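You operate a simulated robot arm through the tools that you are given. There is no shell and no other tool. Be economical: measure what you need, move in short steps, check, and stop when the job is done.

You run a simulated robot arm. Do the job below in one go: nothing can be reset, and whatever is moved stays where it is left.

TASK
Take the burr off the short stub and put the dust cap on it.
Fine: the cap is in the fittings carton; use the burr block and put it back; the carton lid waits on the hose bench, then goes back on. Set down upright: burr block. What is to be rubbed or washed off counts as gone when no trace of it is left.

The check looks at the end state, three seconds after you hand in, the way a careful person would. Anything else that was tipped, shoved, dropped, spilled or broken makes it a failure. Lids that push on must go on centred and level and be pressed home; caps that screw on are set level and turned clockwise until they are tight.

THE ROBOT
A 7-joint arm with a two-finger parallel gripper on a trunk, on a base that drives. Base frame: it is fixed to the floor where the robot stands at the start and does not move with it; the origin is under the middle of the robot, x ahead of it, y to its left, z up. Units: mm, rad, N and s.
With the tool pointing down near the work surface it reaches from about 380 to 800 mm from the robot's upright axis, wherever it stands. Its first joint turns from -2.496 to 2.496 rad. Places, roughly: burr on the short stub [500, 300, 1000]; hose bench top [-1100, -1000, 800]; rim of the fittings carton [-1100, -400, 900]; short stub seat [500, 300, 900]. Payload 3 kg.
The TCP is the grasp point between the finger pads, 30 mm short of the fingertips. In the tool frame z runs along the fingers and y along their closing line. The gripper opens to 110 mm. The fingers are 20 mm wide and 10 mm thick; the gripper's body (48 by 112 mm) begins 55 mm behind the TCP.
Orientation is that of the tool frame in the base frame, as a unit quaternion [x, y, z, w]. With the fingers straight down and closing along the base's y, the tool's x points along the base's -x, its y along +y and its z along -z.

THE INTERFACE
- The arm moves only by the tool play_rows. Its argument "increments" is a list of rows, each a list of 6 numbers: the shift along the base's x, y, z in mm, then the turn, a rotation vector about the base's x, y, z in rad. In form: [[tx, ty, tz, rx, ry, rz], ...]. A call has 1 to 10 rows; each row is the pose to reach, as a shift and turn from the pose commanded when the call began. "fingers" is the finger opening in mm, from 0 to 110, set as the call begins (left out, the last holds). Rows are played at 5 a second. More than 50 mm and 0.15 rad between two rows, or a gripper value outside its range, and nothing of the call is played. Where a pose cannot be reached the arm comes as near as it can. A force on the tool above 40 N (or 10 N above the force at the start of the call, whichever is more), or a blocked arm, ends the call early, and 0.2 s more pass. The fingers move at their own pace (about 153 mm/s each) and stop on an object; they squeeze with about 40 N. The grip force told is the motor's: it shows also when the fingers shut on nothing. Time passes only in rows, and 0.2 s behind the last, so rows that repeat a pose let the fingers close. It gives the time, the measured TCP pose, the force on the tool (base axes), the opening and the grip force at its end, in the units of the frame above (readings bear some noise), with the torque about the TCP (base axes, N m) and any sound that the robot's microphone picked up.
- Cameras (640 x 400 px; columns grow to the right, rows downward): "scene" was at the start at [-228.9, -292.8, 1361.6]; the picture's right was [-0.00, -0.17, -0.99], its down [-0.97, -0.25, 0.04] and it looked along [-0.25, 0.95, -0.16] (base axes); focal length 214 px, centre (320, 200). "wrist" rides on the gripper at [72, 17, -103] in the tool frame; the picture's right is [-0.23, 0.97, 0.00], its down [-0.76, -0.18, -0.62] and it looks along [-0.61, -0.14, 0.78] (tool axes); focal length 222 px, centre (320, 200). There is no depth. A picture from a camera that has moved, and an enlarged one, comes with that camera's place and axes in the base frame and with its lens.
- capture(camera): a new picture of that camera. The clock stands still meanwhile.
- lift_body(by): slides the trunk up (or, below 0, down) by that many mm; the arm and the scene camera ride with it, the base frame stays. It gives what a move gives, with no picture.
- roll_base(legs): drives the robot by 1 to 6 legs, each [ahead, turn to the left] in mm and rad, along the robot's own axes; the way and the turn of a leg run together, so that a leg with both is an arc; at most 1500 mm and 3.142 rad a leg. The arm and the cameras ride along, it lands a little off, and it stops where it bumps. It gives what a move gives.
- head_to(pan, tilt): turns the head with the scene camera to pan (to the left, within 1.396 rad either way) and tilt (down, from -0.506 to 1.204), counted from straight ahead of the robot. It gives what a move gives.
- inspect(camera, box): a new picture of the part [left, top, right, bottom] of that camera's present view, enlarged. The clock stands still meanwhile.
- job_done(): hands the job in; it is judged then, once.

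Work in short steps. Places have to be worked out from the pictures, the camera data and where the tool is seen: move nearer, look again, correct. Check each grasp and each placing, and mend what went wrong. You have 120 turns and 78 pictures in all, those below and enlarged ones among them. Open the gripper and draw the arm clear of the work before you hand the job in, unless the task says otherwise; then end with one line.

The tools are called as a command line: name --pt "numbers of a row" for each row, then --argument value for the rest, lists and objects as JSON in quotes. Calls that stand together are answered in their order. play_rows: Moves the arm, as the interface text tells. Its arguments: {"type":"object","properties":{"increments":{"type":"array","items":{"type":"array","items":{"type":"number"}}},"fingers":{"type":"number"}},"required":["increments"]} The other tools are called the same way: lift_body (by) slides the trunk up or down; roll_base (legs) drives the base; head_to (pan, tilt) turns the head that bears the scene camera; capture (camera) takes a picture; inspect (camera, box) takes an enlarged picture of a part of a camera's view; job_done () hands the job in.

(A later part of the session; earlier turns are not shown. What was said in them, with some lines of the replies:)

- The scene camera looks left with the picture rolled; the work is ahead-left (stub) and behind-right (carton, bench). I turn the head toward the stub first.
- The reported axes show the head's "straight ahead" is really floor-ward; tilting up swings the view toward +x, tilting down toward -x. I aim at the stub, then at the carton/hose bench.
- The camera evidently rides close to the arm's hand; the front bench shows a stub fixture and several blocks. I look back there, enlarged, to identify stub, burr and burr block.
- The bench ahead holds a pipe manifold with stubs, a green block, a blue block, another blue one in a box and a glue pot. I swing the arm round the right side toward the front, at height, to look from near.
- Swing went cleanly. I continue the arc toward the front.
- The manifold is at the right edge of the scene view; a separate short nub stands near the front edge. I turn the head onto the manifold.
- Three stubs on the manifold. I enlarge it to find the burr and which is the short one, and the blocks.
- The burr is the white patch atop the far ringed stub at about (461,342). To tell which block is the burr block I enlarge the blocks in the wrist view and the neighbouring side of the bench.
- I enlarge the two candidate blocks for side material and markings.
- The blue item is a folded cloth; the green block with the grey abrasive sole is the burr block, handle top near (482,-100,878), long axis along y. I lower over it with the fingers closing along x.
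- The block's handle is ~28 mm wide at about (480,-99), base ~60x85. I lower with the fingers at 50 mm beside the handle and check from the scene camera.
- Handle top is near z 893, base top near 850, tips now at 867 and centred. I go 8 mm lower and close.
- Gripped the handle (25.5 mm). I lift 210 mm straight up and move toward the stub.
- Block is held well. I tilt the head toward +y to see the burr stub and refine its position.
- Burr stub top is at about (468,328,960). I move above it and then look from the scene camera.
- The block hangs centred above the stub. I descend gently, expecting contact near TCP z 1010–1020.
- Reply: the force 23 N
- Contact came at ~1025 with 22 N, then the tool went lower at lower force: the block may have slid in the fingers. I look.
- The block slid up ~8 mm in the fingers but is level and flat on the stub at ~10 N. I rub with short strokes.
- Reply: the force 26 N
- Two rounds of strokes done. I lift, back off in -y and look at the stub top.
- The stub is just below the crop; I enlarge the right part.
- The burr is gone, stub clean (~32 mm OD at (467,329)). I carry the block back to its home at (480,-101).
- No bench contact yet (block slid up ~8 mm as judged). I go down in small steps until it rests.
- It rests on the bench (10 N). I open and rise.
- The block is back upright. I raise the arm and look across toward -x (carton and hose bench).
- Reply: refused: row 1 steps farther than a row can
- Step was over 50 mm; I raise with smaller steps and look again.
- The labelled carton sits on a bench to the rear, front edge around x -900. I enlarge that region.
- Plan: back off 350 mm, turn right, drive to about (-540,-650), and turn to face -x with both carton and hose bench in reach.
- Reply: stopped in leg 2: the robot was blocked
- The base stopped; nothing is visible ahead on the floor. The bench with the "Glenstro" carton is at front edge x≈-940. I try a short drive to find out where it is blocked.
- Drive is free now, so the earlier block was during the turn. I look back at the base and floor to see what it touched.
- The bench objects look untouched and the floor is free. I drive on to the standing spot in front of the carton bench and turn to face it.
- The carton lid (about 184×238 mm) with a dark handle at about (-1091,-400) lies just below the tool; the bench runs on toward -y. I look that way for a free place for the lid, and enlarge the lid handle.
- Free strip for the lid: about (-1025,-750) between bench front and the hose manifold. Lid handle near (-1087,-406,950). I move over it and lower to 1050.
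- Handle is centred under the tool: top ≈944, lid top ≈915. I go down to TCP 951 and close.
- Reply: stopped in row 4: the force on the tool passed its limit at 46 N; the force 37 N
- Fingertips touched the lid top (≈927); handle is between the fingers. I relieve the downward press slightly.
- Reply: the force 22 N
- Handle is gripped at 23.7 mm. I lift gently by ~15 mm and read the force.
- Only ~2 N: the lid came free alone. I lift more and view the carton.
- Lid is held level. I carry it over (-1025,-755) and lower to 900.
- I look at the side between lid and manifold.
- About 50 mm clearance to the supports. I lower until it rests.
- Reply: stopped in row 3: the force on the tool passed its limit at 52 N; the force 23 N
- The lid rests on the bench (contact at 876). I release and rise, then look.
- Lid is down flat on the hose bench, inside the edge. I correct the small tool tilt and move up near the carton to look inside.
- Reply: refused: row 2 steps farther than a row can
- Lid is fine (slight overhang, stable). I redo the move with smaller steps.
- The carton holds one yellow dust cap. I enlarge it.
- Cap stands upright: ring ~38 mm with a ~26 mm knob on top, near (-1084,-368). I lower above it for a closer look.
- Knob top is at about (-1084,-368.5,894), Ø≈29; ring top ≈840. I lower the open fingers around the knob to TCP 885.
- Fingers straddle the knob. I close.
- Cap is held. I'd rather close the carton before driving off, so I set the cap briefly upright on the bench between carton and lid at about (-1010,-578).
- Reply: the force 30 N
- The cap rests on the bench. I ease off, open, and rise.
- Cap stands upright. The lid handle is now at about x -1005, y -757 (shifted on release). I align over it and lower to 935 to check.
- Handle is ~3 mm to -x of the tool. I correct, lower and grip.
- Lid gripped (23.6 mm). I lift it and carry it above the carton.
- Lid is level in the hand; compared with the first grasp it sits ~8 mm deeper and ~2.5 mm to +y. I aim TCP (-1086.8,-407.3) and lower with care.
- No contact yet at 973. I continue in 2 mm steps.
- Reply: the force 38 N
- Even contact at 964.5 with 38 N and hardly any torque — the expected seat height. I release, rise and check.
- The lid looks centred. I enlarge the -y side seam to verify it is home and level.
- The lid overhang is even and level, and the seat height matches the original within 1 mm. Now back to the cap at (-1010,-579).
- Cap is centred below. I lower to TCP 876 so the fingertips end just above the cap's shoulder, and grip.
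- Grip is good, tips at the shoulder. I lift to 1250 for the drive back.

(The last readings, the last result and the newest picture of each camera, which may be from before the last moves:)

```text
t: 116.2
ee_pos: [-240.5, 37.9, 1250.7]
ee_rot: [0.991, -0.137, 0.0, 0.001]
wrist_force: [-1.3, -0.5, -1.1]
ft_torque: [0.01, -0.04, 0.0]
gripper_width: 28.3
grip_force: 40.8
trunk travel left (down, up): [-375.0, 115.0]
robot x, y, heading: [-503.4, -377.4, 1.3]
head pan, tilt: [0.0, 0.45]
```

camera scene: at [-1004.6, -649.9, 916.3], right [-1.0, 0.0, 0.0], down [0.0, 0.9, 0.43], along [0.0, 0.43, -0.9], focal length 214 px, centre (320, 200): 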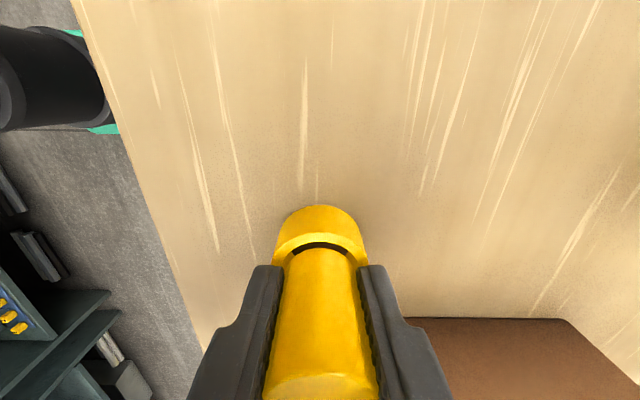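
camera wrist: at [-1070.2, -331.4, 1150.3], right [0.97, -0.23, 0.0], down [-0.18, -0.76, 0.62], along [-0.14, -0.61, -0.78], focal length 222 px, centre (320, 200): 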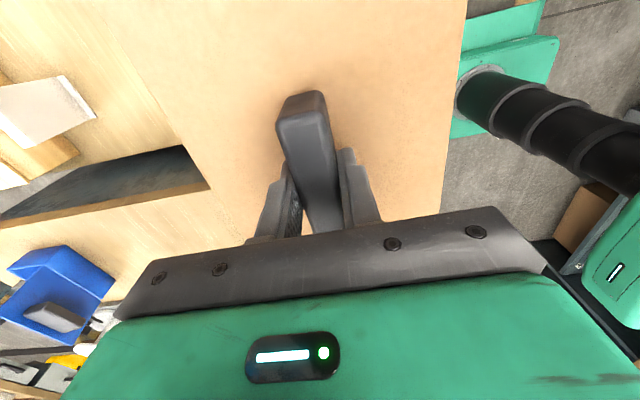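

No block this time. I continue forward, then turn to face the stub bench.

roll_base --legs '[[560, 0], [0, -1.3]]'

head_to --pan 0.0 --tilt -0.2

capture --camera "scene"

```text
t: 122.7
ee_pos: [118.3, 25.1, 1251.4]
ee_rot: [0.708, -0.706, 0.0, 0.001]
wrist_force: [0.3, -0.4, -1.1]
ft_torque: [-0.04, 0.0, 0.01]
gripper_width: 28.6
grip_force: 39.5
trunk travel left (down, up): [-375.0, 115.0]
robot x, y, heading: [-352.5, 206.5, 0.01]
head pan, tilt: [0.0, 0.45]
```

```text
t: 123.8
ee_pos: [117.9, 26.8, 1251.0]
ee_rot: [0.708, -0.706, 0.0, 0.001]
wrist_force: [-0.3, -0.5, -0.6]
ft_torque: [0.01, -0.03, 0.01]
gripper_width: 28.3
grip_force: 39.6
trunk travel left (down, up): [-375.0, 115.0]
robot x, y, heading: [-355.1, 208.8, 0.013]
head pan, tilt: [0.0, -0.201]
```

```text
18 pictures are left
camera scene: at [120.0, 152.2, 1299.5], right [1.0, 0.0, 0.0], down [0.0, -0.98, -0.2], along [0.0, 0.2, -0.98], focal length 214 px, centre (320, 200)
```

scene: 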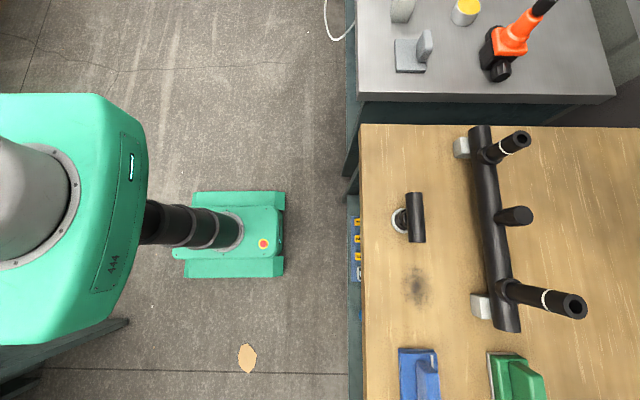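

The stub is seen at (462,328), consistent with before. I drive 200 mm closer.

roll_base --legs '[[200, 0]]'

```text
t: 125.3
ee_pos: [319.6, 30.1, 1252.4]
ee_rot: [0.709, -0.705, -0.001, 0.0]
wrist_force: [0.1, -0.7, -0.7]
ft_torque: [0.0, 0.0, 0.0]
gripper_width: 28.6
grip_force: 39.8
trunk travel left (down, up): [-375.0, 115.0]
robot x, y, heading: [-151.8, 210.6, 0.013]
head pan, tilt: [0.0, -0.201]
```

Now I bring the cap near the stub, at a safe height, and re-measure.

play_rows --pt "25 25 -20 0 0 0" --pt "50 50 -40 0 0 0" --pt "75 75 -60 0 0 0" --pt "100 100 -80 0 0 0" --pt "125 125 -100 0 0 0" --pt "147.5 149 -120 0 0 0"

head_to --pan 0.0 --tilt -0.1

capture --camera "scene"

```text
t: 126.8
ee_pos: [466.7, 177.3, 1131.1]
ee_rot: [0.709, -0.705, 0.0, 0.0]
wrist_force: [-0.5, 0.4, 0.1]
ft_torque: [0.03, -0.01, -0.01]
gripper_width: 28.4
grip_force: 40.0
trunk travel left (down, up): [-375.0, 115.0]
robot x, y, heading: [-150.7, 213.7, 0.009]
head pan, tilt: [0.0, -0.201]
```

```text
t: 127.4
ee_pos: [465.0, 178.1, 1132.5]
ee_rot: [0.709, -0.705, -0.001, 0.001]
wrist_force: [0.3, 0.5, -0.4]
ft_torque: [0.02, -0.02, 0.0]
gripper_width: 28.6
grip_force: 40.0
trunk travel left (down, up): [-375.0, 115.0]
robot x, y, heading: [-152.5, 212.9, 0.013]
head pan, tilt: [0.0, -0.099]
```

```text
17 pictures are left
camera scene: at [468.8, 295.0, 1176.8], right [1.0, 0.01, 0.0], down [0.01, -0.99, -0.1], along [0.0, 0.1, -0.99], focal length 214 px, centre (320, 200)
```

scene: 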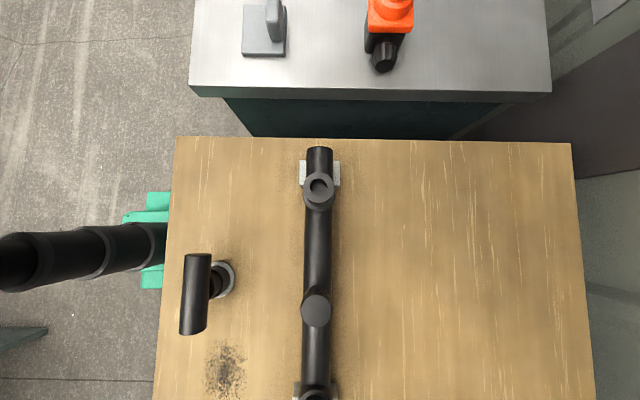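

Nearly overhead. I enlarge the stub for a precise centre.

inspect --camera "scene" --box '[288, 160, 352, 210]'

```text
8.00 times, centred on (320, 185) of scene
camera zoom: at [468.8, 295.0, 1176.8], right [1.0, 0.01, 0.0], down [0.01, -0.99, -0.1], along [0.0, 0.1, -0.99], focal length 1716 px, centre (320, 320)
```

zoom: 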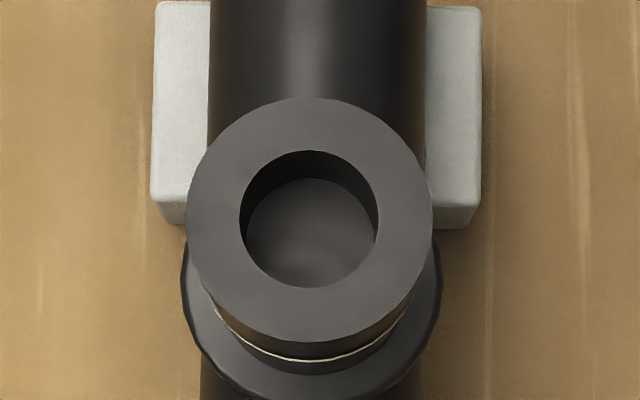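

Stub centre (467.4,328.7), OD ~30. I move the cap directly above it, ~15 mm clear, and check alignment.

play_rows --pt "0.6 48 0 0 0 0" --pt "1.2 96 0 0 0 0" --pt "1.7 140 0 0 0 0" --pt "1.7 150.9 0 0 0 0" --pt "1.7 150.9 -40 0 0 0" --pt "1.7 150.9 -76 0 0 0"

head_to --pan 0.0 --tilt 0.7

capture --camera "scene"

capture --camera "wrist"

```text
t: 128.8
ee_pos: [470.0, 330.3, 1055.3]
ee_rot: [0.708, -0.706, 0.0, 0.001]
wrist_force: [-0.2, 0.0, -0.7]
ft_torque: [0.0, -0.01, 0.0]
gripper_width: 28.7
grip_force: 39.9
trunk travel left (down, up): [-375.0, 115.0]
robot x, y, heading: [-153.1, 211.0, 0.01]
head pan, tilt: [0.0, -0.099]
```

```text
t: 129.9
ee_pos: [469.7, 329.1, 1057.1]
ee_rot: [0.709, -0.705, 0.0, 0.001]
wrist_force: [0.2, -0.1, -0.9]
ft_torque: [-0.04, 0.03, 0.0]
gripper_width: 28.5
grip_force: 39.6
trunk travel left (down, up): [-375.0, 115.0]
robot x, y, heading: [-151.3, 209.2, 0.015]
head pan, tilt: [0.0, 0.7]
```

```text
15 pictures are left
camera scene: at [473.0, 374.7, 1102.8], right [1.0, 0.01, 0.0], down [0.0, -0.77, 0.64], along [0.0, -0.64, -0.77], focal length 214 px, centre (320, 200)
```

scene: 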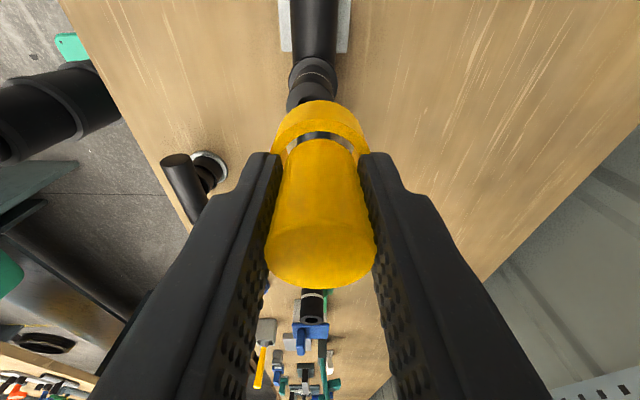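

```text
14 pictures are left
camera wrist: at [454.3, 257.9, 1160.6], right [-0.97, 0.22, 0.0], down [0.17, 0.76, 0.62], along [0.14, 0.61, -0.78], focal length 222 px, centre (320, 200)
```

wrist: 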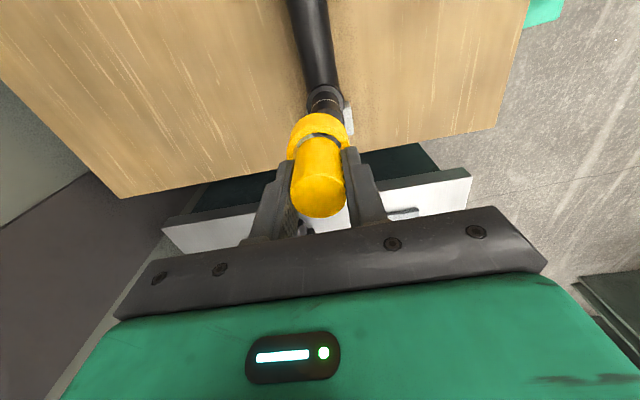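

The picture shows the stub ~7 px left of the cap's axis, i.e. the cap must go ~5.5 mm to -x; y agrees. I shift and re-check.

play_rows --pt "-3 -0.4 0 0 0 0" --pt "-5.5 -0.7 0 0 0 0" --pt "-5.5 -0.7 0 0 0 0"

inspect --camera "scene" --box '[240, 0, 400, 200]'

```text
t: 130.8
ee_pos: [464.1, 329.8, 1056.5]
ee_rot: [0.709, -0.705, -0.001, 0.0]
wrist_force: [0.3, 0.4, -1.0]
ft_torque: [0.0, 0.04, 0.01]
gripper_width: 28.6
grip_force: 40.1
trunk travel left (down, up): [-375.0, 115.0]
robot x, y, heading: [-150.4, 212.9, 0.019]
head pan, tilt: [0.0, 0.7]
```

```text
2.00 times, centred on (320, 100) of scene
camera zoom: at [466.8, 373.7, 1102.9], right [1.0, 0.01, 0.0], down [0.0, -0.77, 0.64], along [0.0, -0.64, -0.77], focal length 429 px, centre (320, 400)
```

zoom: 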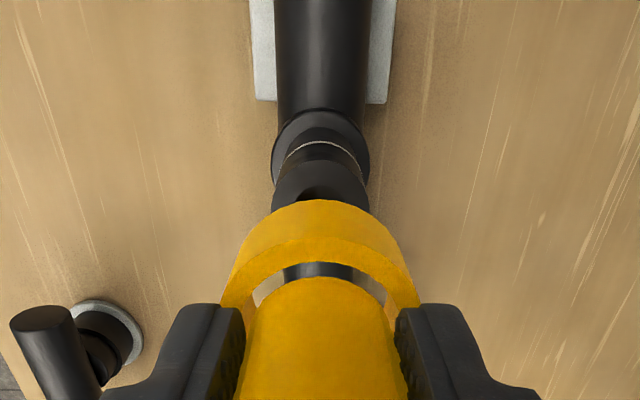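

The cap is now in line in x. I descend in small steps watching for contact.

play_rows --pt "0 -0.4 -6 0 0 0" --pt "0 -0.4 -12 0 0 0" --pt "0 -0.4 -18 0 0 0"

play_rows --pt "0 0 -2 0 0 0" --pt "0 0 -4 0 0 0" --pt "0 0 -6 0 0 0"

```text
t: 131.6
ee_pos: [463.8, 328.4, 1037.4]
ee_rot: [0.709, -0.705, 0.0, 0.0]
wrist_force: [-0.1, 0.1, -0.9]
ft_torque: [0.04, 0.0, -0.03]
gripper_width: 28.3
grip_force: 39.7
trunk travel left (down, up): [-375.0, 115.0]
robot x, y, heading: [-152.1, 209.9, 0.01]
head pan, tilt: [0.0, 0.7]
```

```text
t: 132.3
ee_pos: [463.7, 327.2, 1032.2]
ee_rot: [0.709, -0.705, 0.0, 0.0]
wrist_force: [-0.6, 0.8, -0.8]
ft_torque: [-0.02, -0.03, -0.06]
gripper_width: 28.5
grip_force: 40.4
trunk travel left (down, up): [-375.0, 115.0]
robot x, y, heading: [-151.7, 210.9, 0.017]
head pan, tilt: [0.0, 0.7]
```

play_rows --pt "0 0 -2 0 0 0" --pt "0 0 -4 0 0 0" --pt "0 0 -6 0 0 0"

inspect --camera "scene" --box '[240, 0, 400, 200]'

```text
t: 133.2
ee_pos: [463.4, 327.5, 1025.7]
ee_rot: [0.709, -0.705, 0.0, 0.0]
wrist_force: [-1.1, -0.3, -0.9]
ft_torque: [0.0, 0.02, -0.01]
gripper_width: 28.7
grip_force: 39.7
trunk travel left (down, up): [-375.0, 115.0]
robot x, y, heading: [-147.6, 210.8, 0.019]
head pan, tilt: [0.0, 0.7]
```

```text
2.00 times, centred on (320, 100) of scene
camera zoom: at [466.3, 372.9, 1072.1], right [1.0, 0.01, 0.0], down [0.01, -0.77, 0.64], along [0.0, -0.64, -0.77], focal length 429 px, centre (320, 400)
```

zoom: 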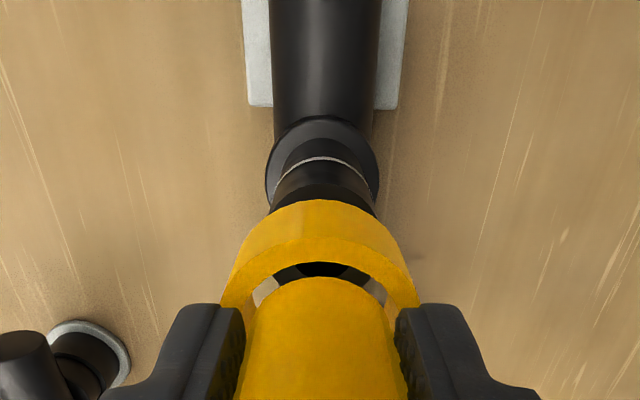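

Still free; alignment holds. I keep descending with +1 mm in y.

play_rows --pt "0.5 1 -2 0 0 0" --pt "0.5 1 -4 0 0 0" --pt "0.5 1 -6 0 0 0" --pt "0.5 1 -8 0 0 0"

```text
t: 134.2
ee_pos: [463.6, 330.0, 1018.0]
ee_rot: [0.709, -0.705, -0.001, 0.0]
wrist_force: [0.2, -0.2, -0.3]
ft_torque: [-0.03, 0.03, 0.01]
gripper_width: 28.3
grip_force: 39.6
trunk travel left (down, up): [-375.0, 115.0]
robot x, y, heading: [-149.5, 209.5, 0.016]
head pan, tilt: [0.0, 0.7]
```

play_rows --pt "0 0 -2 0 0 0" --pt "0 0 -4 0 0 0" --pt "0 0 -6 0 0 0" --pt "0 0 -8 0 0 0"

inspect --camera "scene" --box '[240, 0, 400, 200]'

```text
t: 135.2
ee_pos: [463.1, 328.6, 1012.6]
ee_rot: [0.709, -0.705, 0.001, -0.003]
wrist_force: [1.0, -2.3, 29.3]
ft_torque: [0.28, -0.06, 0.01]
gripper_width: 28.9
grip_force: 39.7
trunk travel left (down, up): [-375.0, 115.0]
robot x, y, heading: [-152.9, 214.9, 0.015]
head pan, tilt: [0.0, 0.7]
```

```text
2.00 times, centred on (320, 100) of scene
camera zoom: at [466.2, 373.5, 1058.6], right [1.0, 0.0, 0.0], down [0.0, -0.77, 0.64], along [0.01, -0.64, -0.77], focal length 429 px, centre (320, 400)
```

zoom: 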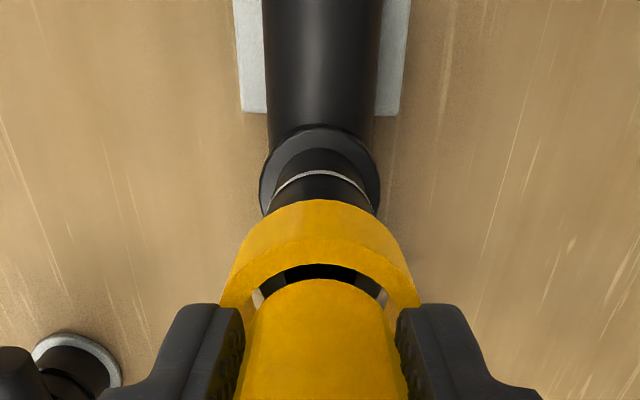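

Contact at ~1012 with 29 N. I press a little further to see whether it slides down toward the white mark.

play_rows --pt "0 0 -1 0 0 0" --pt "0 0 -2 0 0 0" --pt "0 0 -3 0 0 0"

```text
t: 135.8
ee_pos: [463.9, 328.5, 1011.0]
ee_rot: [0.709, -0.706, 0.001, -0.002]
wrist_force: [-3.5, -1.3, 15.9]
ft_torque: [0.13, 0.22, 0.06]
gripper_width: 28.4
grip_force: 40.6
trunk travel left (down, up): [-375.0, 115.0]
robot x, y, heading: [-153.3, 214.9, 0.015]
head pan, tilt: [0.0, 0.7]
stopped in row 3: the force on the tool passed its limit at 42 N (the readings are from after the stop); the commanded pose is now the measured one
```

play_rows --pt "0 0 -1 0 0 0" --pt "0 0 -2 0 0 0" --pt "0 0 -3 0 0 0" --pt "0 0 -4 0 0 0"

inspect --camera "scene" --box '[240, 0, 400, 200]'

```text
t: 136.6
ee_pos: [464.9, 328.3, 1010.1]
ee_rot: [0.708, -0.706, 0.002, -0.003]
wrist_force: [-7.8, -2.1, 20.1]
ft_torque: [0.16, 0.55, 0.03]
gripper_width: 28.4
grip_force: 40.0
trunk travel left (down, up): [-375.0, 115.0]
robot x, y, heading: [-155.9, 211.5, 0.016]
head pan, tilt: [0.0, 0.7]
stopped in row 3: the force on the tool passed its limit at 42 N (the readings are from after the stop); the commanded pose is now the measured one
```

```text
2.00 times, centred on (320, 100) of scene
camera zoom: at [467.0, 373.5, 1057.0], right [1.0, 0.0, 0.01], down [0.0, -0.77, 0.64], along [0.01, -0.64, -0.77], focal length 429 px, centre (320, 400)
```

zoom: 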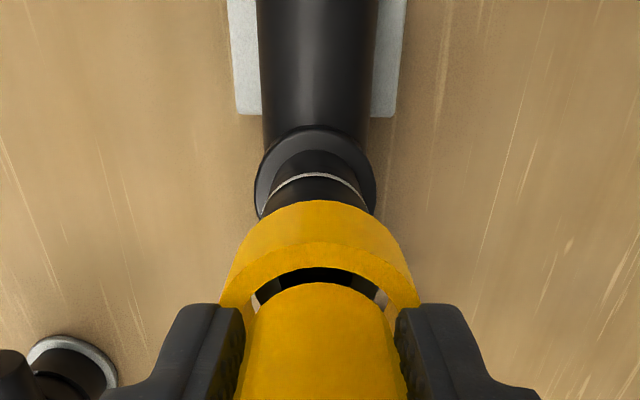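

It does not slide down yet. I zoom tightly on the cap/stub junction to see whether the sleeve is on the stub or sitting on its top.

inspect --camera "scene" --box '[285, 60, 357, 160]'

```text
4.00 times, centred on (321, 110) of scene
camera zoom: at [467.0, 373.5, 1057.0], right [1.0, 0.0, 0.01], down [0.0, -0.77, 0.64], along [0.01, -0.64, -0.77], focal length 858 px, centre (316, 560)
```

zoom: 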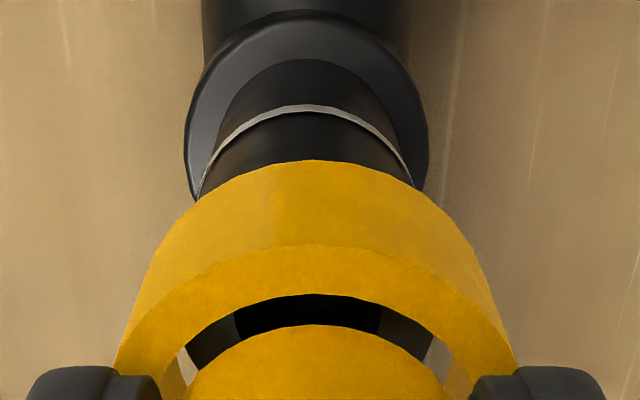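

Torque readings put the contact on the +y rim of the stub: the cap sits ~1.5 mm too far -y (and ~1 mm +x). I lift 4 mm, correct, re-level and descend again.

play_rows --pt "0 0 3 -0.0014 0.007 0.003" --pt "-1 1.6 4.5 -0.0014 0.007 0.003" --pt "-1 1.6 4.5 -0.0014 0.007 0.003"

play_rows --pt "0 0 -1.5 0 0 0" --pt "0 0 -3 0 0 0" --pt "0 0 -4.5 0 0 0" --pt "0 0 -6 0 0 0"

```text
t: 137.3
ee_pos: [465.3, 329.6, 1013.8]
ee_rot: [0.709, -0.705, 0.0, 0.0]
wrist_force: [-0.4, -0.4, -0.1]
ft_torque: [0.0, 0.02, 0.0]
gripper_width: 28.3
grip_force: 39.9
trunk travel left (down, up): [-375.0, 115.0]
robot x, y, heading: [-149.2, 210.5, 0.013]
head pan, tilt: [0.0, 0.7]
```

```text
t: 138.3
ee_pos: [464.7, 331.6, 1010.7]
ee_rot: [0.71, -0.705, 0.002, -0.003]
wrist_force: [2.3, 1.0, 32.0]
ft_torque: [0.53, 0.08, -0.02]
gripper_width: 28.4
grip_force: 40.2
trunk travel left (down, up): [-375.0, 115.0]
robot x, y, heading: [-151.5, 215.8, 0.017]
head pan, tilt: [0.0, 0.7]
```

Contact again, by torque on the (-x,+y) rim: I shift a further +1.5 mm in y and -0.8 mm in x and try again.

play_rows --pt "0 0 3 0 0 0" --pt "-0.8 1.5 3.5 0 0 0" --pt "-0.8 1.5 3.5 0 0 0" --pt "-0.8 1.5 2 0 0 0" --pt "-0.8 1.5 0.5 0 0 0" --pt "-0.8 1.5 -1 0 0 0"

```text
t: 139.8
ee_pos: [464.6, 332.2, 1006.2]
ee_rot: [0.709, -0.705, 0.0, 0.0]
wrist_force: [-0.1, 0.2, -0.4]
ft_torque: [-0.04, 0.02, -0.04]
gripper_width: 28.3
grip_force: 40.1
trunk travel left (down, up): [-375.0, 115.0]
robot x, y, heading: [-149.6, 213.4, 0.015]
head pan, tilt: [0.0, 0.7]
```

Now it goes lower with no force — the sleeve is on the stub. I continue down gently.

play_rows --pt "0 0 -2 0 0 0" --pt "0 0 -4 0 0 0" --pt "0 0 -6 0 0 0" --pt "0 0 -8 0 0 0"

```text
t: 140.8
ee_pos: [464.0, 331.2, 998.1]
ee_rot: [0.71, -0.705, 0.0, 0.0]
wrist_force: [-0.5, 1.5, -1.0]
ft_torque: [0.07, 0.02, 0.02]
gripper_width: 28.6
grip_force: 39.5
trunk travel left (down, up): [-375.0, 115.0]
robot x, y, heading: [-149.8, 212.6, 0.015]
head pan, tilt: [0.0, 0.7]
```

play_rows --pt "0 0 -2 0 0 0" --pt "0 0 -4 0 0 0" --pt "0 0 -6 0 0 0" --pt "0 0 -8 0 0 0"

inspect --camera "scene" --box '[240, 0, 400, 200]'

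```text
t: 141.8
ee_pos: [464.5, 332.1, 991.2]
ee_rot: [0.71, -0.705, 0.0, 0.0]
wrist_force: [-1.9, 3.2, 0.5]
ft_torque: [0.16, 0.05, -0.01]
gripper_width: 28.4
grip_force: 40.3
trunk travel left (down, up): [-375.0, 115.0]
robot x, y, heading: [-153.2, 209.3, 0.017]
head pan, tilt: [0.0, 0.7]
```

```text
2.00 times, centred on (320, 100) of scene
camera zoom: at [466.7, 377.2, 1037.0], right [1.0, 0.01, 0.0], down [0.01, -0.77, 0.64], along [0.0, -0.64, -0.77], focal length 429 px, centre (320, 400)
```

zoom: 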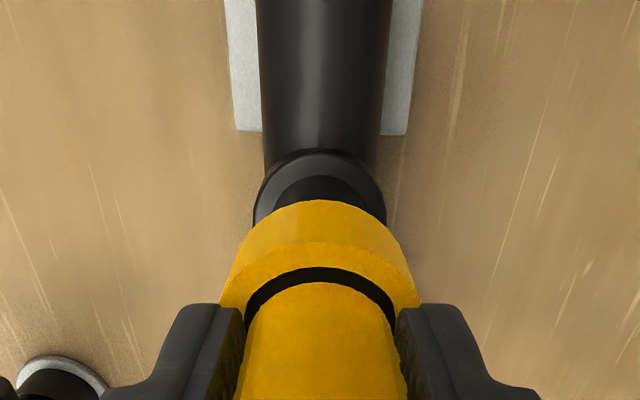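

The sleeve now covers the white mark. I keep pressing down until it seats.

play_rows --pt "0 0.4 -2 0 0 0" --pt "0 0.4 -4 0 0 0" --pt "0 0.4 -6 0 0 0" --pt "0 0.4 -8 0 0 0"

```text
t: 142.8
ee_pos: [464.1, 333.5, 987.1]
ee_rot: [0.71, -0.704, 0.003, -0.003]
wrist_force: [-1.6, 1.4, 12.7]
ft_torque: [-0.12, 0.09, 0.01]
gripper_width: 28.4
grip_force: 40.0
trunk travel left (down, up): [-375.0, 115.0]
robot x, y, heading: [-150.5, 210.3, 0.017]
head pan, tilt: [0.0, 0.7]
stopped in row 4: the force on the tool passed its limit at 43 N (the readings are from after the stop); the commanded pose is now the measured one
```

It stopped firmly at ~987 with 43 N. I re-level and press once more to make sure it is home.

play_rows --pt "0 0 1 -0.002 0.008 0.001" --pt "0 0 -1 -0.002 0.008 0.001" --pt "0 0 -3 -0.002 0.008 0.001" --pt "0 0 -5 -0.002 0.008 0.001"

inspect --camera "scene" --box '[285, 60, 357, 160]'

```text
t: 143.7
ee_pos: [464.6, 332.9, 987.1]
ee_rot: [0.71, -0.704, 0.002, -0.001]
wrist_force: [-7.2, 1.3, 15.1]
ft_torque: [-0.16, 0.3, -0.03]
gripper_width: 28.5
grip_force: 39.7
trunk travel left (down, up): [-375.0, 115.0]
robot x, y, heading: [-152.3, 210.3, 0.014]
head pan, tilt: [0.0, 0.7]
stopped in row 4: the force on the tool passed its limit at 43 N (the readings are from after the stop); the commanded pose is now the measured one
```

```text
4.00 times, centred on (321, 110) of scene
camera zoom: at [467.9, 377.8, 1033.4], right [1.0, 0.01, 0.0], down [0.0, -0.77, 0.64], along [0.01, -0.64, -0.77], focal length 858 px, centre (316, 560)
```

zoom: 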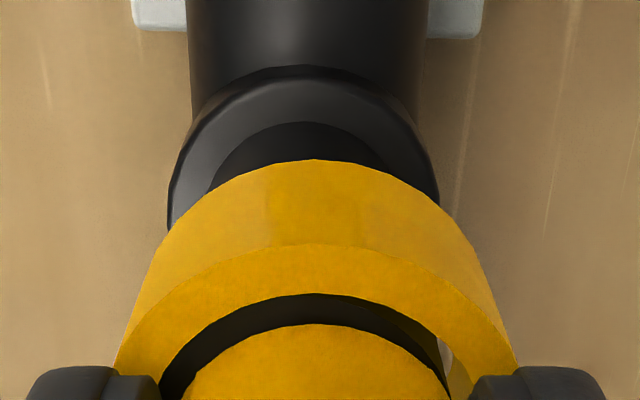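

It is at a firm stop, mark covered, level. I ease off the side strain and try a small clockwise turn to make sure there is no thread to tighten.

play_rows --pt "-0.6 0 0.5 0 0 0" --pt "-0.6 0 0.5 0 0 -0.1" --pt "-0.6 0 0.5 0 0 -0.2" --pt "-0.6 0 0.5 0 0 -0.3"

```text
t: 144.7
ee_pos: [465.0, 332.6, 986.8]
ee_rot: [-0.597, 0.803, -0.002, 0.002]
wrist_force: [-0.5, 0.7, 20.6]
ft_torque: [-0.16, 0.17, 0.13]
gripper_width: 28.1
grip_force: 39.7
trunk travel left (down, up): [-375.0, 115.0]
robot x, y, heading: [-151.6, 209.8, 0.016]
head pan, tilt: [0.0, 0.7]
```

Turning needs only friction torque (0.13 N m) and no height change: it is a push-on cap and is seated. I release and rise straight up.

play_rows --pt "0 0 1 0 0 0" --pt "0 0 1 0 0 0"

play_rows --pt "0 0 0 0 0 0" --pt "0 0 0 0 0 0" --pt "0 0 0 0 0 0" --pt "0 0 30 0 0 0" --pt "0 0 70 0 0 0" --pt "0 0 115 0 0 0" --pt "0 0 155 0 0 0" --pt "-10 -40 180 0 0 0" --pt "-20 -80 200 0 0 0" --pt "-30 -120 220 0 0 0" --fingers 60

head_to --pan -0.1 --tilt -0.1

capture --camera "scene"

```text
t: 145.3
ee_pos: [464.9, 332.7, 987.9]
ee_rot: [-0.597, 0.802, -0.001, 0.001]
wrist_force: [1.7, 0.9, 9.0]
ft_torque: [-0.1, -0.02, 0.02]
gripper_width: 28.2
grip_force: 39.8
trunk travel left (down, up): [-375.0, 115.0]
robot x, y, heading: [-154.9, 210.1, 0.017]
head pan, tilt: [0.0, 0.7]
```

```text
t: 147.5
ee_pos: [435.5, 212.8, 1208.5]
ee_rot: [-0.598, 0.802, -0.001, 0.0]
wrist_force: [-0.2, 0.4, 0.3]
ft_torque: [-0.03, 0.03, -0.01]
gripper_width: 60.0
grip_force: 0.0
trunk travel left (down, up): [-375.0, 115.0]
robot x, y, heading: [-152.6, 211.9, 0.015]
head pan, tilt: [0.0, 0.7]
```

```text
t: 148.6
ee_pos: [436.5, 212.8, 1208.3]
ee_rot: [-0.597, 0.802, -0.001, 0.001]
wrist_force: [-0.5, 0.0, 1.0]
ft_torque: [-0.02, 0.02, -0.03]
gripper_width: 60.0
grip_force: 0.0
trunk travel left (down, up): [-375.0, 115.0]
robot x, y, heading: [-151.9, 211.4, 0.013]
head pan, tilt: [-0.099, -0.099]
```

```text
6 pictures are left
camera scene: at [482.1, 324.0, 1252.6], right [0.95, -0.29, 0.1], down [-0.28, -0.96, -0.1], along [0.13, 0.07, -0.99], focal length 214 px, centre (320, 200)
```

scene: 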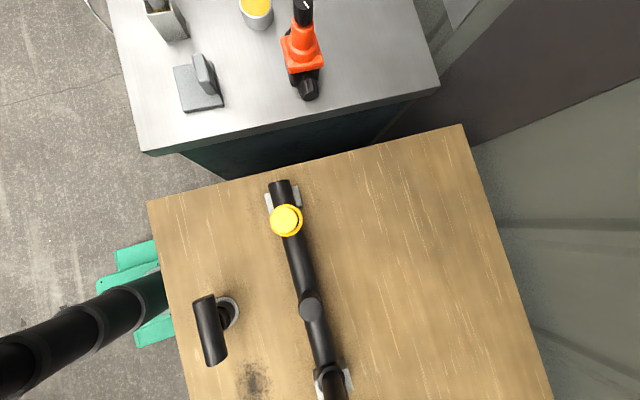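

The cap is on. I back the arm off and check levelness obliquely.

play_rows --pt "-20 -40 10 0 0 0" --pt "-40 -80 20 0 0 0" --pt "-60 -120 30 0 0 0" --pt "-80 -160 40 0 0 0"

head_to --pan -0.2 --tilt -0.5

capture --camera "scene"

```text
t: 149.6
ee_pos: [357.3, 53.9, 1248.5]
ee_rot: [-0.597, 0.802, -0.001, 0.001]
wrist_force: [0.2, -0.4, 0.0]
ft_torque: [-0.02, -0.04, 0.01]
gripper_width: 60.0
grip_force: 0.0
trunk travel left (down, up): [-375.0, 115.0]
robot x, y, heading: [-150.3, 212.5, 0.017]
head pan, tilt: [-0.099, -0.099]
```

```text
t: 150.5
ee_pos: [357.3, 54.1, 1247.9]
ee_rot: [-0.597, 0.802, -0.001, 0.001]
wrist_force: [-0.4, 0.5, 0.4]
ft_torque: [0.0, -0.03, 0.0]
gripper_width: 60.1
grip_force: 0.1
trunk travel left (down, up): [-375.0, 115.0]
robot x, y, heading: [-151.3, 211.8, 0.014]
head pan, tilt: [-0.201, -0.499]
```

```text
5 pictures are left
camera scene: at [415.2, 192.6, 1313.9], right [0.94, -0.28, 0.2], down [-0.16, -0.87, -0.47], along [0.31, 0.41, -0.86], focal length 214 px, centre (320, 200)
```

scene: 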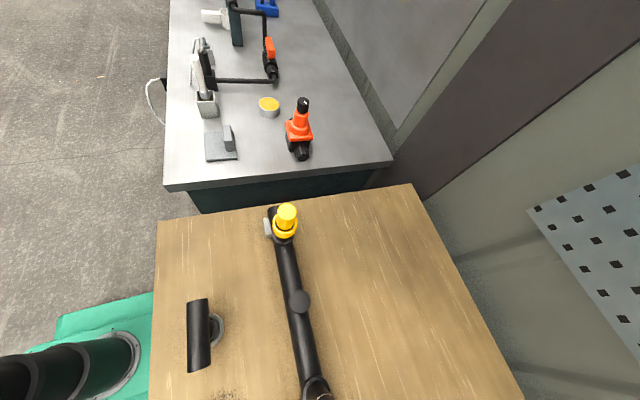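

inspect --camera "scene" --box '[254, 190, 318, 250]'

head_to --pan -0.3 --tilt 0.5

capture --camera "scene"

```text
6.67 times, centred on (286, 220) of scene
camera zoom: at [415.2, 192.6, 1313.9], right [0.94, -0.28, 0.2], down [-0.16, -0.87, -0.47], along [0.31, 0.41, -0.86], focal length 1430 px, centre (547, 67)
```

zoom: 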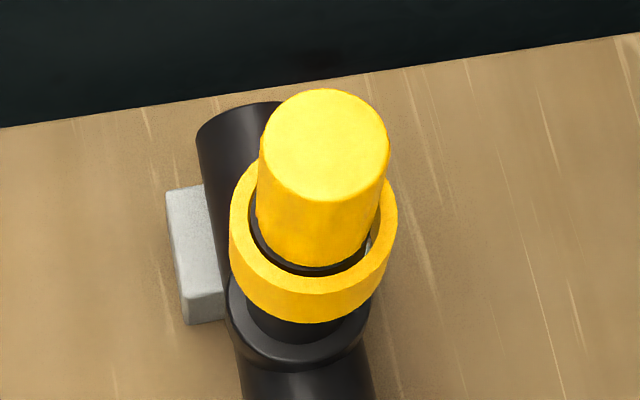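

```text
t: 151.8
ee_pos: [356.9, 54.4, 1248.2]
ee_rot: [-0.597, 0.802, -0.001, 0.001]
wrist_force: [0.3, -0.6, -0.1]
ft_torque: [0.01, -0.01, 0.02]
gripper_width: 60.2
grip_force: 0.0
trunk travel left (down, up): [-375.0, 115.0]
robot x, y, heading: [-154.4, 208.0, 0.014]
head pan, tilt: [-0.3, 0.499]
```

```text
3 pictures are left
camera scene: at [403.6, 106.3, 1292.7], right [0.91, -0.27, 0.3], down [-0.39, -0.8, 0.46], along [0.11, -0.53, -0.84], focal length 214 px, centre (320, 200)
```

scene: 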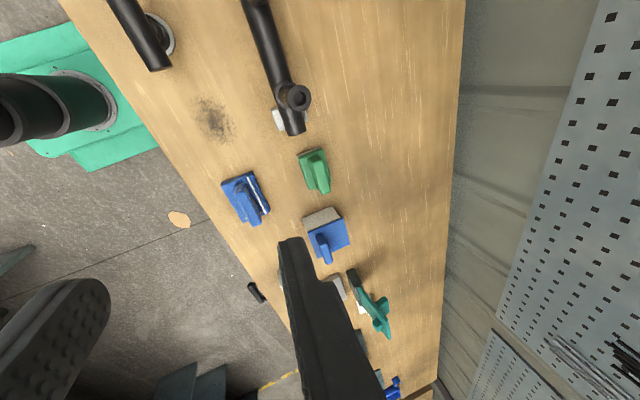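

The cap seems on, but I want to be sure it is level; I bring the camera low in front of the bench for a horizontal view toward +x.

play_rows --pt "-12 18 -25 0 0 0.03" --pt "-24 36 -50 0 0 0.06" --pt "-36 54 -75 0 0 0.09" --pt "-48 72 -100 0 0 0.12" --pt "-60 90 -125 0 0 0.15" --pt "-72 108 -150 0 0 0.18" --pt "-84 126 -175 0 0 0.21" --pt "-96 144 -200 0 0 0.24" --pt "-108 162 -225 0 0 0.27" --pt "-117 181 -245 0 0 0.3"

head_to --pan -1.3 --tilt 0.0

capture --camera "scene"

```text
t: 154.0
ee_pos: [239.9, 233.3, 1003.9]
ee_rot: [0.71, -0.704, 0.001, -0.003]
wrist_force: [0.2, 0.0, -0.1]
ft_torque: [0.03, 0.0, -0.01]
gripper_width: 60.1
grip_force: 0.1
trunk travel left (down, up): [-375.0, 115.0]
robot x, y, heading: [-149.7, 210.8, 0.017]
head pan, tilt: [-0.3, 0.499]
```

```text
t: 155.2
ee_pos: [239.2, 233.4, 1004.2]
ee_rot: [0.71, -0.704, 0.001, -0.002]
wrist_force: [-0.2, 0.5, 0.4]
ft_torque: [0.02, -0.01, -0.01]
gripper_width: 60.0
grip_force: 0.0
trunk travel left (down, up): [-375.0, 115.0]
robot x, y, heading: [-152.4, 210.5, 0.017]
head pan, tilt: [-1.3, 0.0]
```

```text
2 pictures are left
camera scene: at [328.0, 342.4, 1110.4], right [0.26, 0.0, 0.96], down [0.01, -1.0, 0.0], along [0.96, 0.01, -0.26], focal length 214 px, centre (320, 200)
```

scene: 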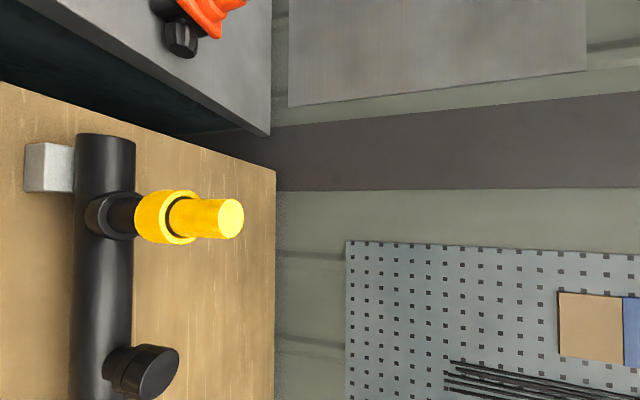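

In this view up is to the right; the cap axis appears in line with the stub. I enlarge it.

inspect --camera "scene" --box '[70, 170, 260, 265]'

```text
3.37 times, centred on (165, 218) of scene
camera zoom: at [328.0, 342.4, 1110.4], right [0.26, 0.0, 0.96], down [0.01, -1.0, 0.0], along [0.96, 0.01, -0.26], focal length 722 px, centre (842, 141)
```

zoom: 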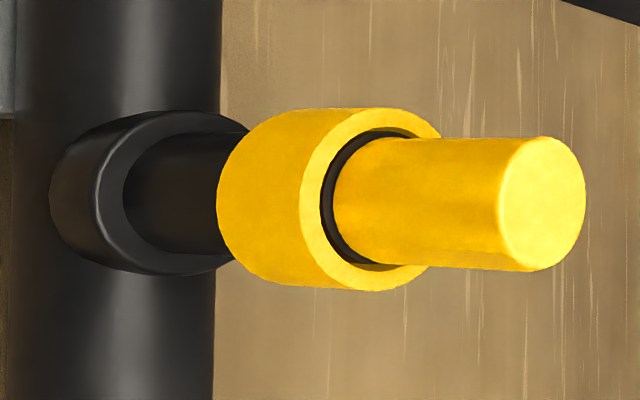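

The cap stands straight on the stub, the mark is covered and it is seated. I draw the arm up and clear.

play_rows --pt "0 0 45 0 0 0" --pt "0 0 90 0 0 0" --pt "0 0 135 0 0 0" --pt "0 0 180 0 0 0" --pt "0 0 225 0 0 0"

```text
t: 156.4
ee_pos: [237.4, 233.2, 1228.3]
ee_rot: [0.71, -0.704, 0.0, 0.0]
wrist_force: [0.1, 0.2, -1.0]
ft_torque: [-0.01, -0.01, 0.02]
gripper_width: 59.8
grip_force: 0.0
trunk travel left (down, up): [-375.0, 115.0]
robot x, y, heading: [-153.1, 215.5, 0.016]
head pan, tilt: [-1.3, 0.0]
```

Burr removed, burr block back upright, carton lid seated, cap pressed home, and the arm is clear; I hand in.

job_done

```text
The job is handed in.
```

The burr is off the short stub and the dust cap is pressed fully on and level. The burr block is back upright in its place, and the lid is back on the fittings carton.
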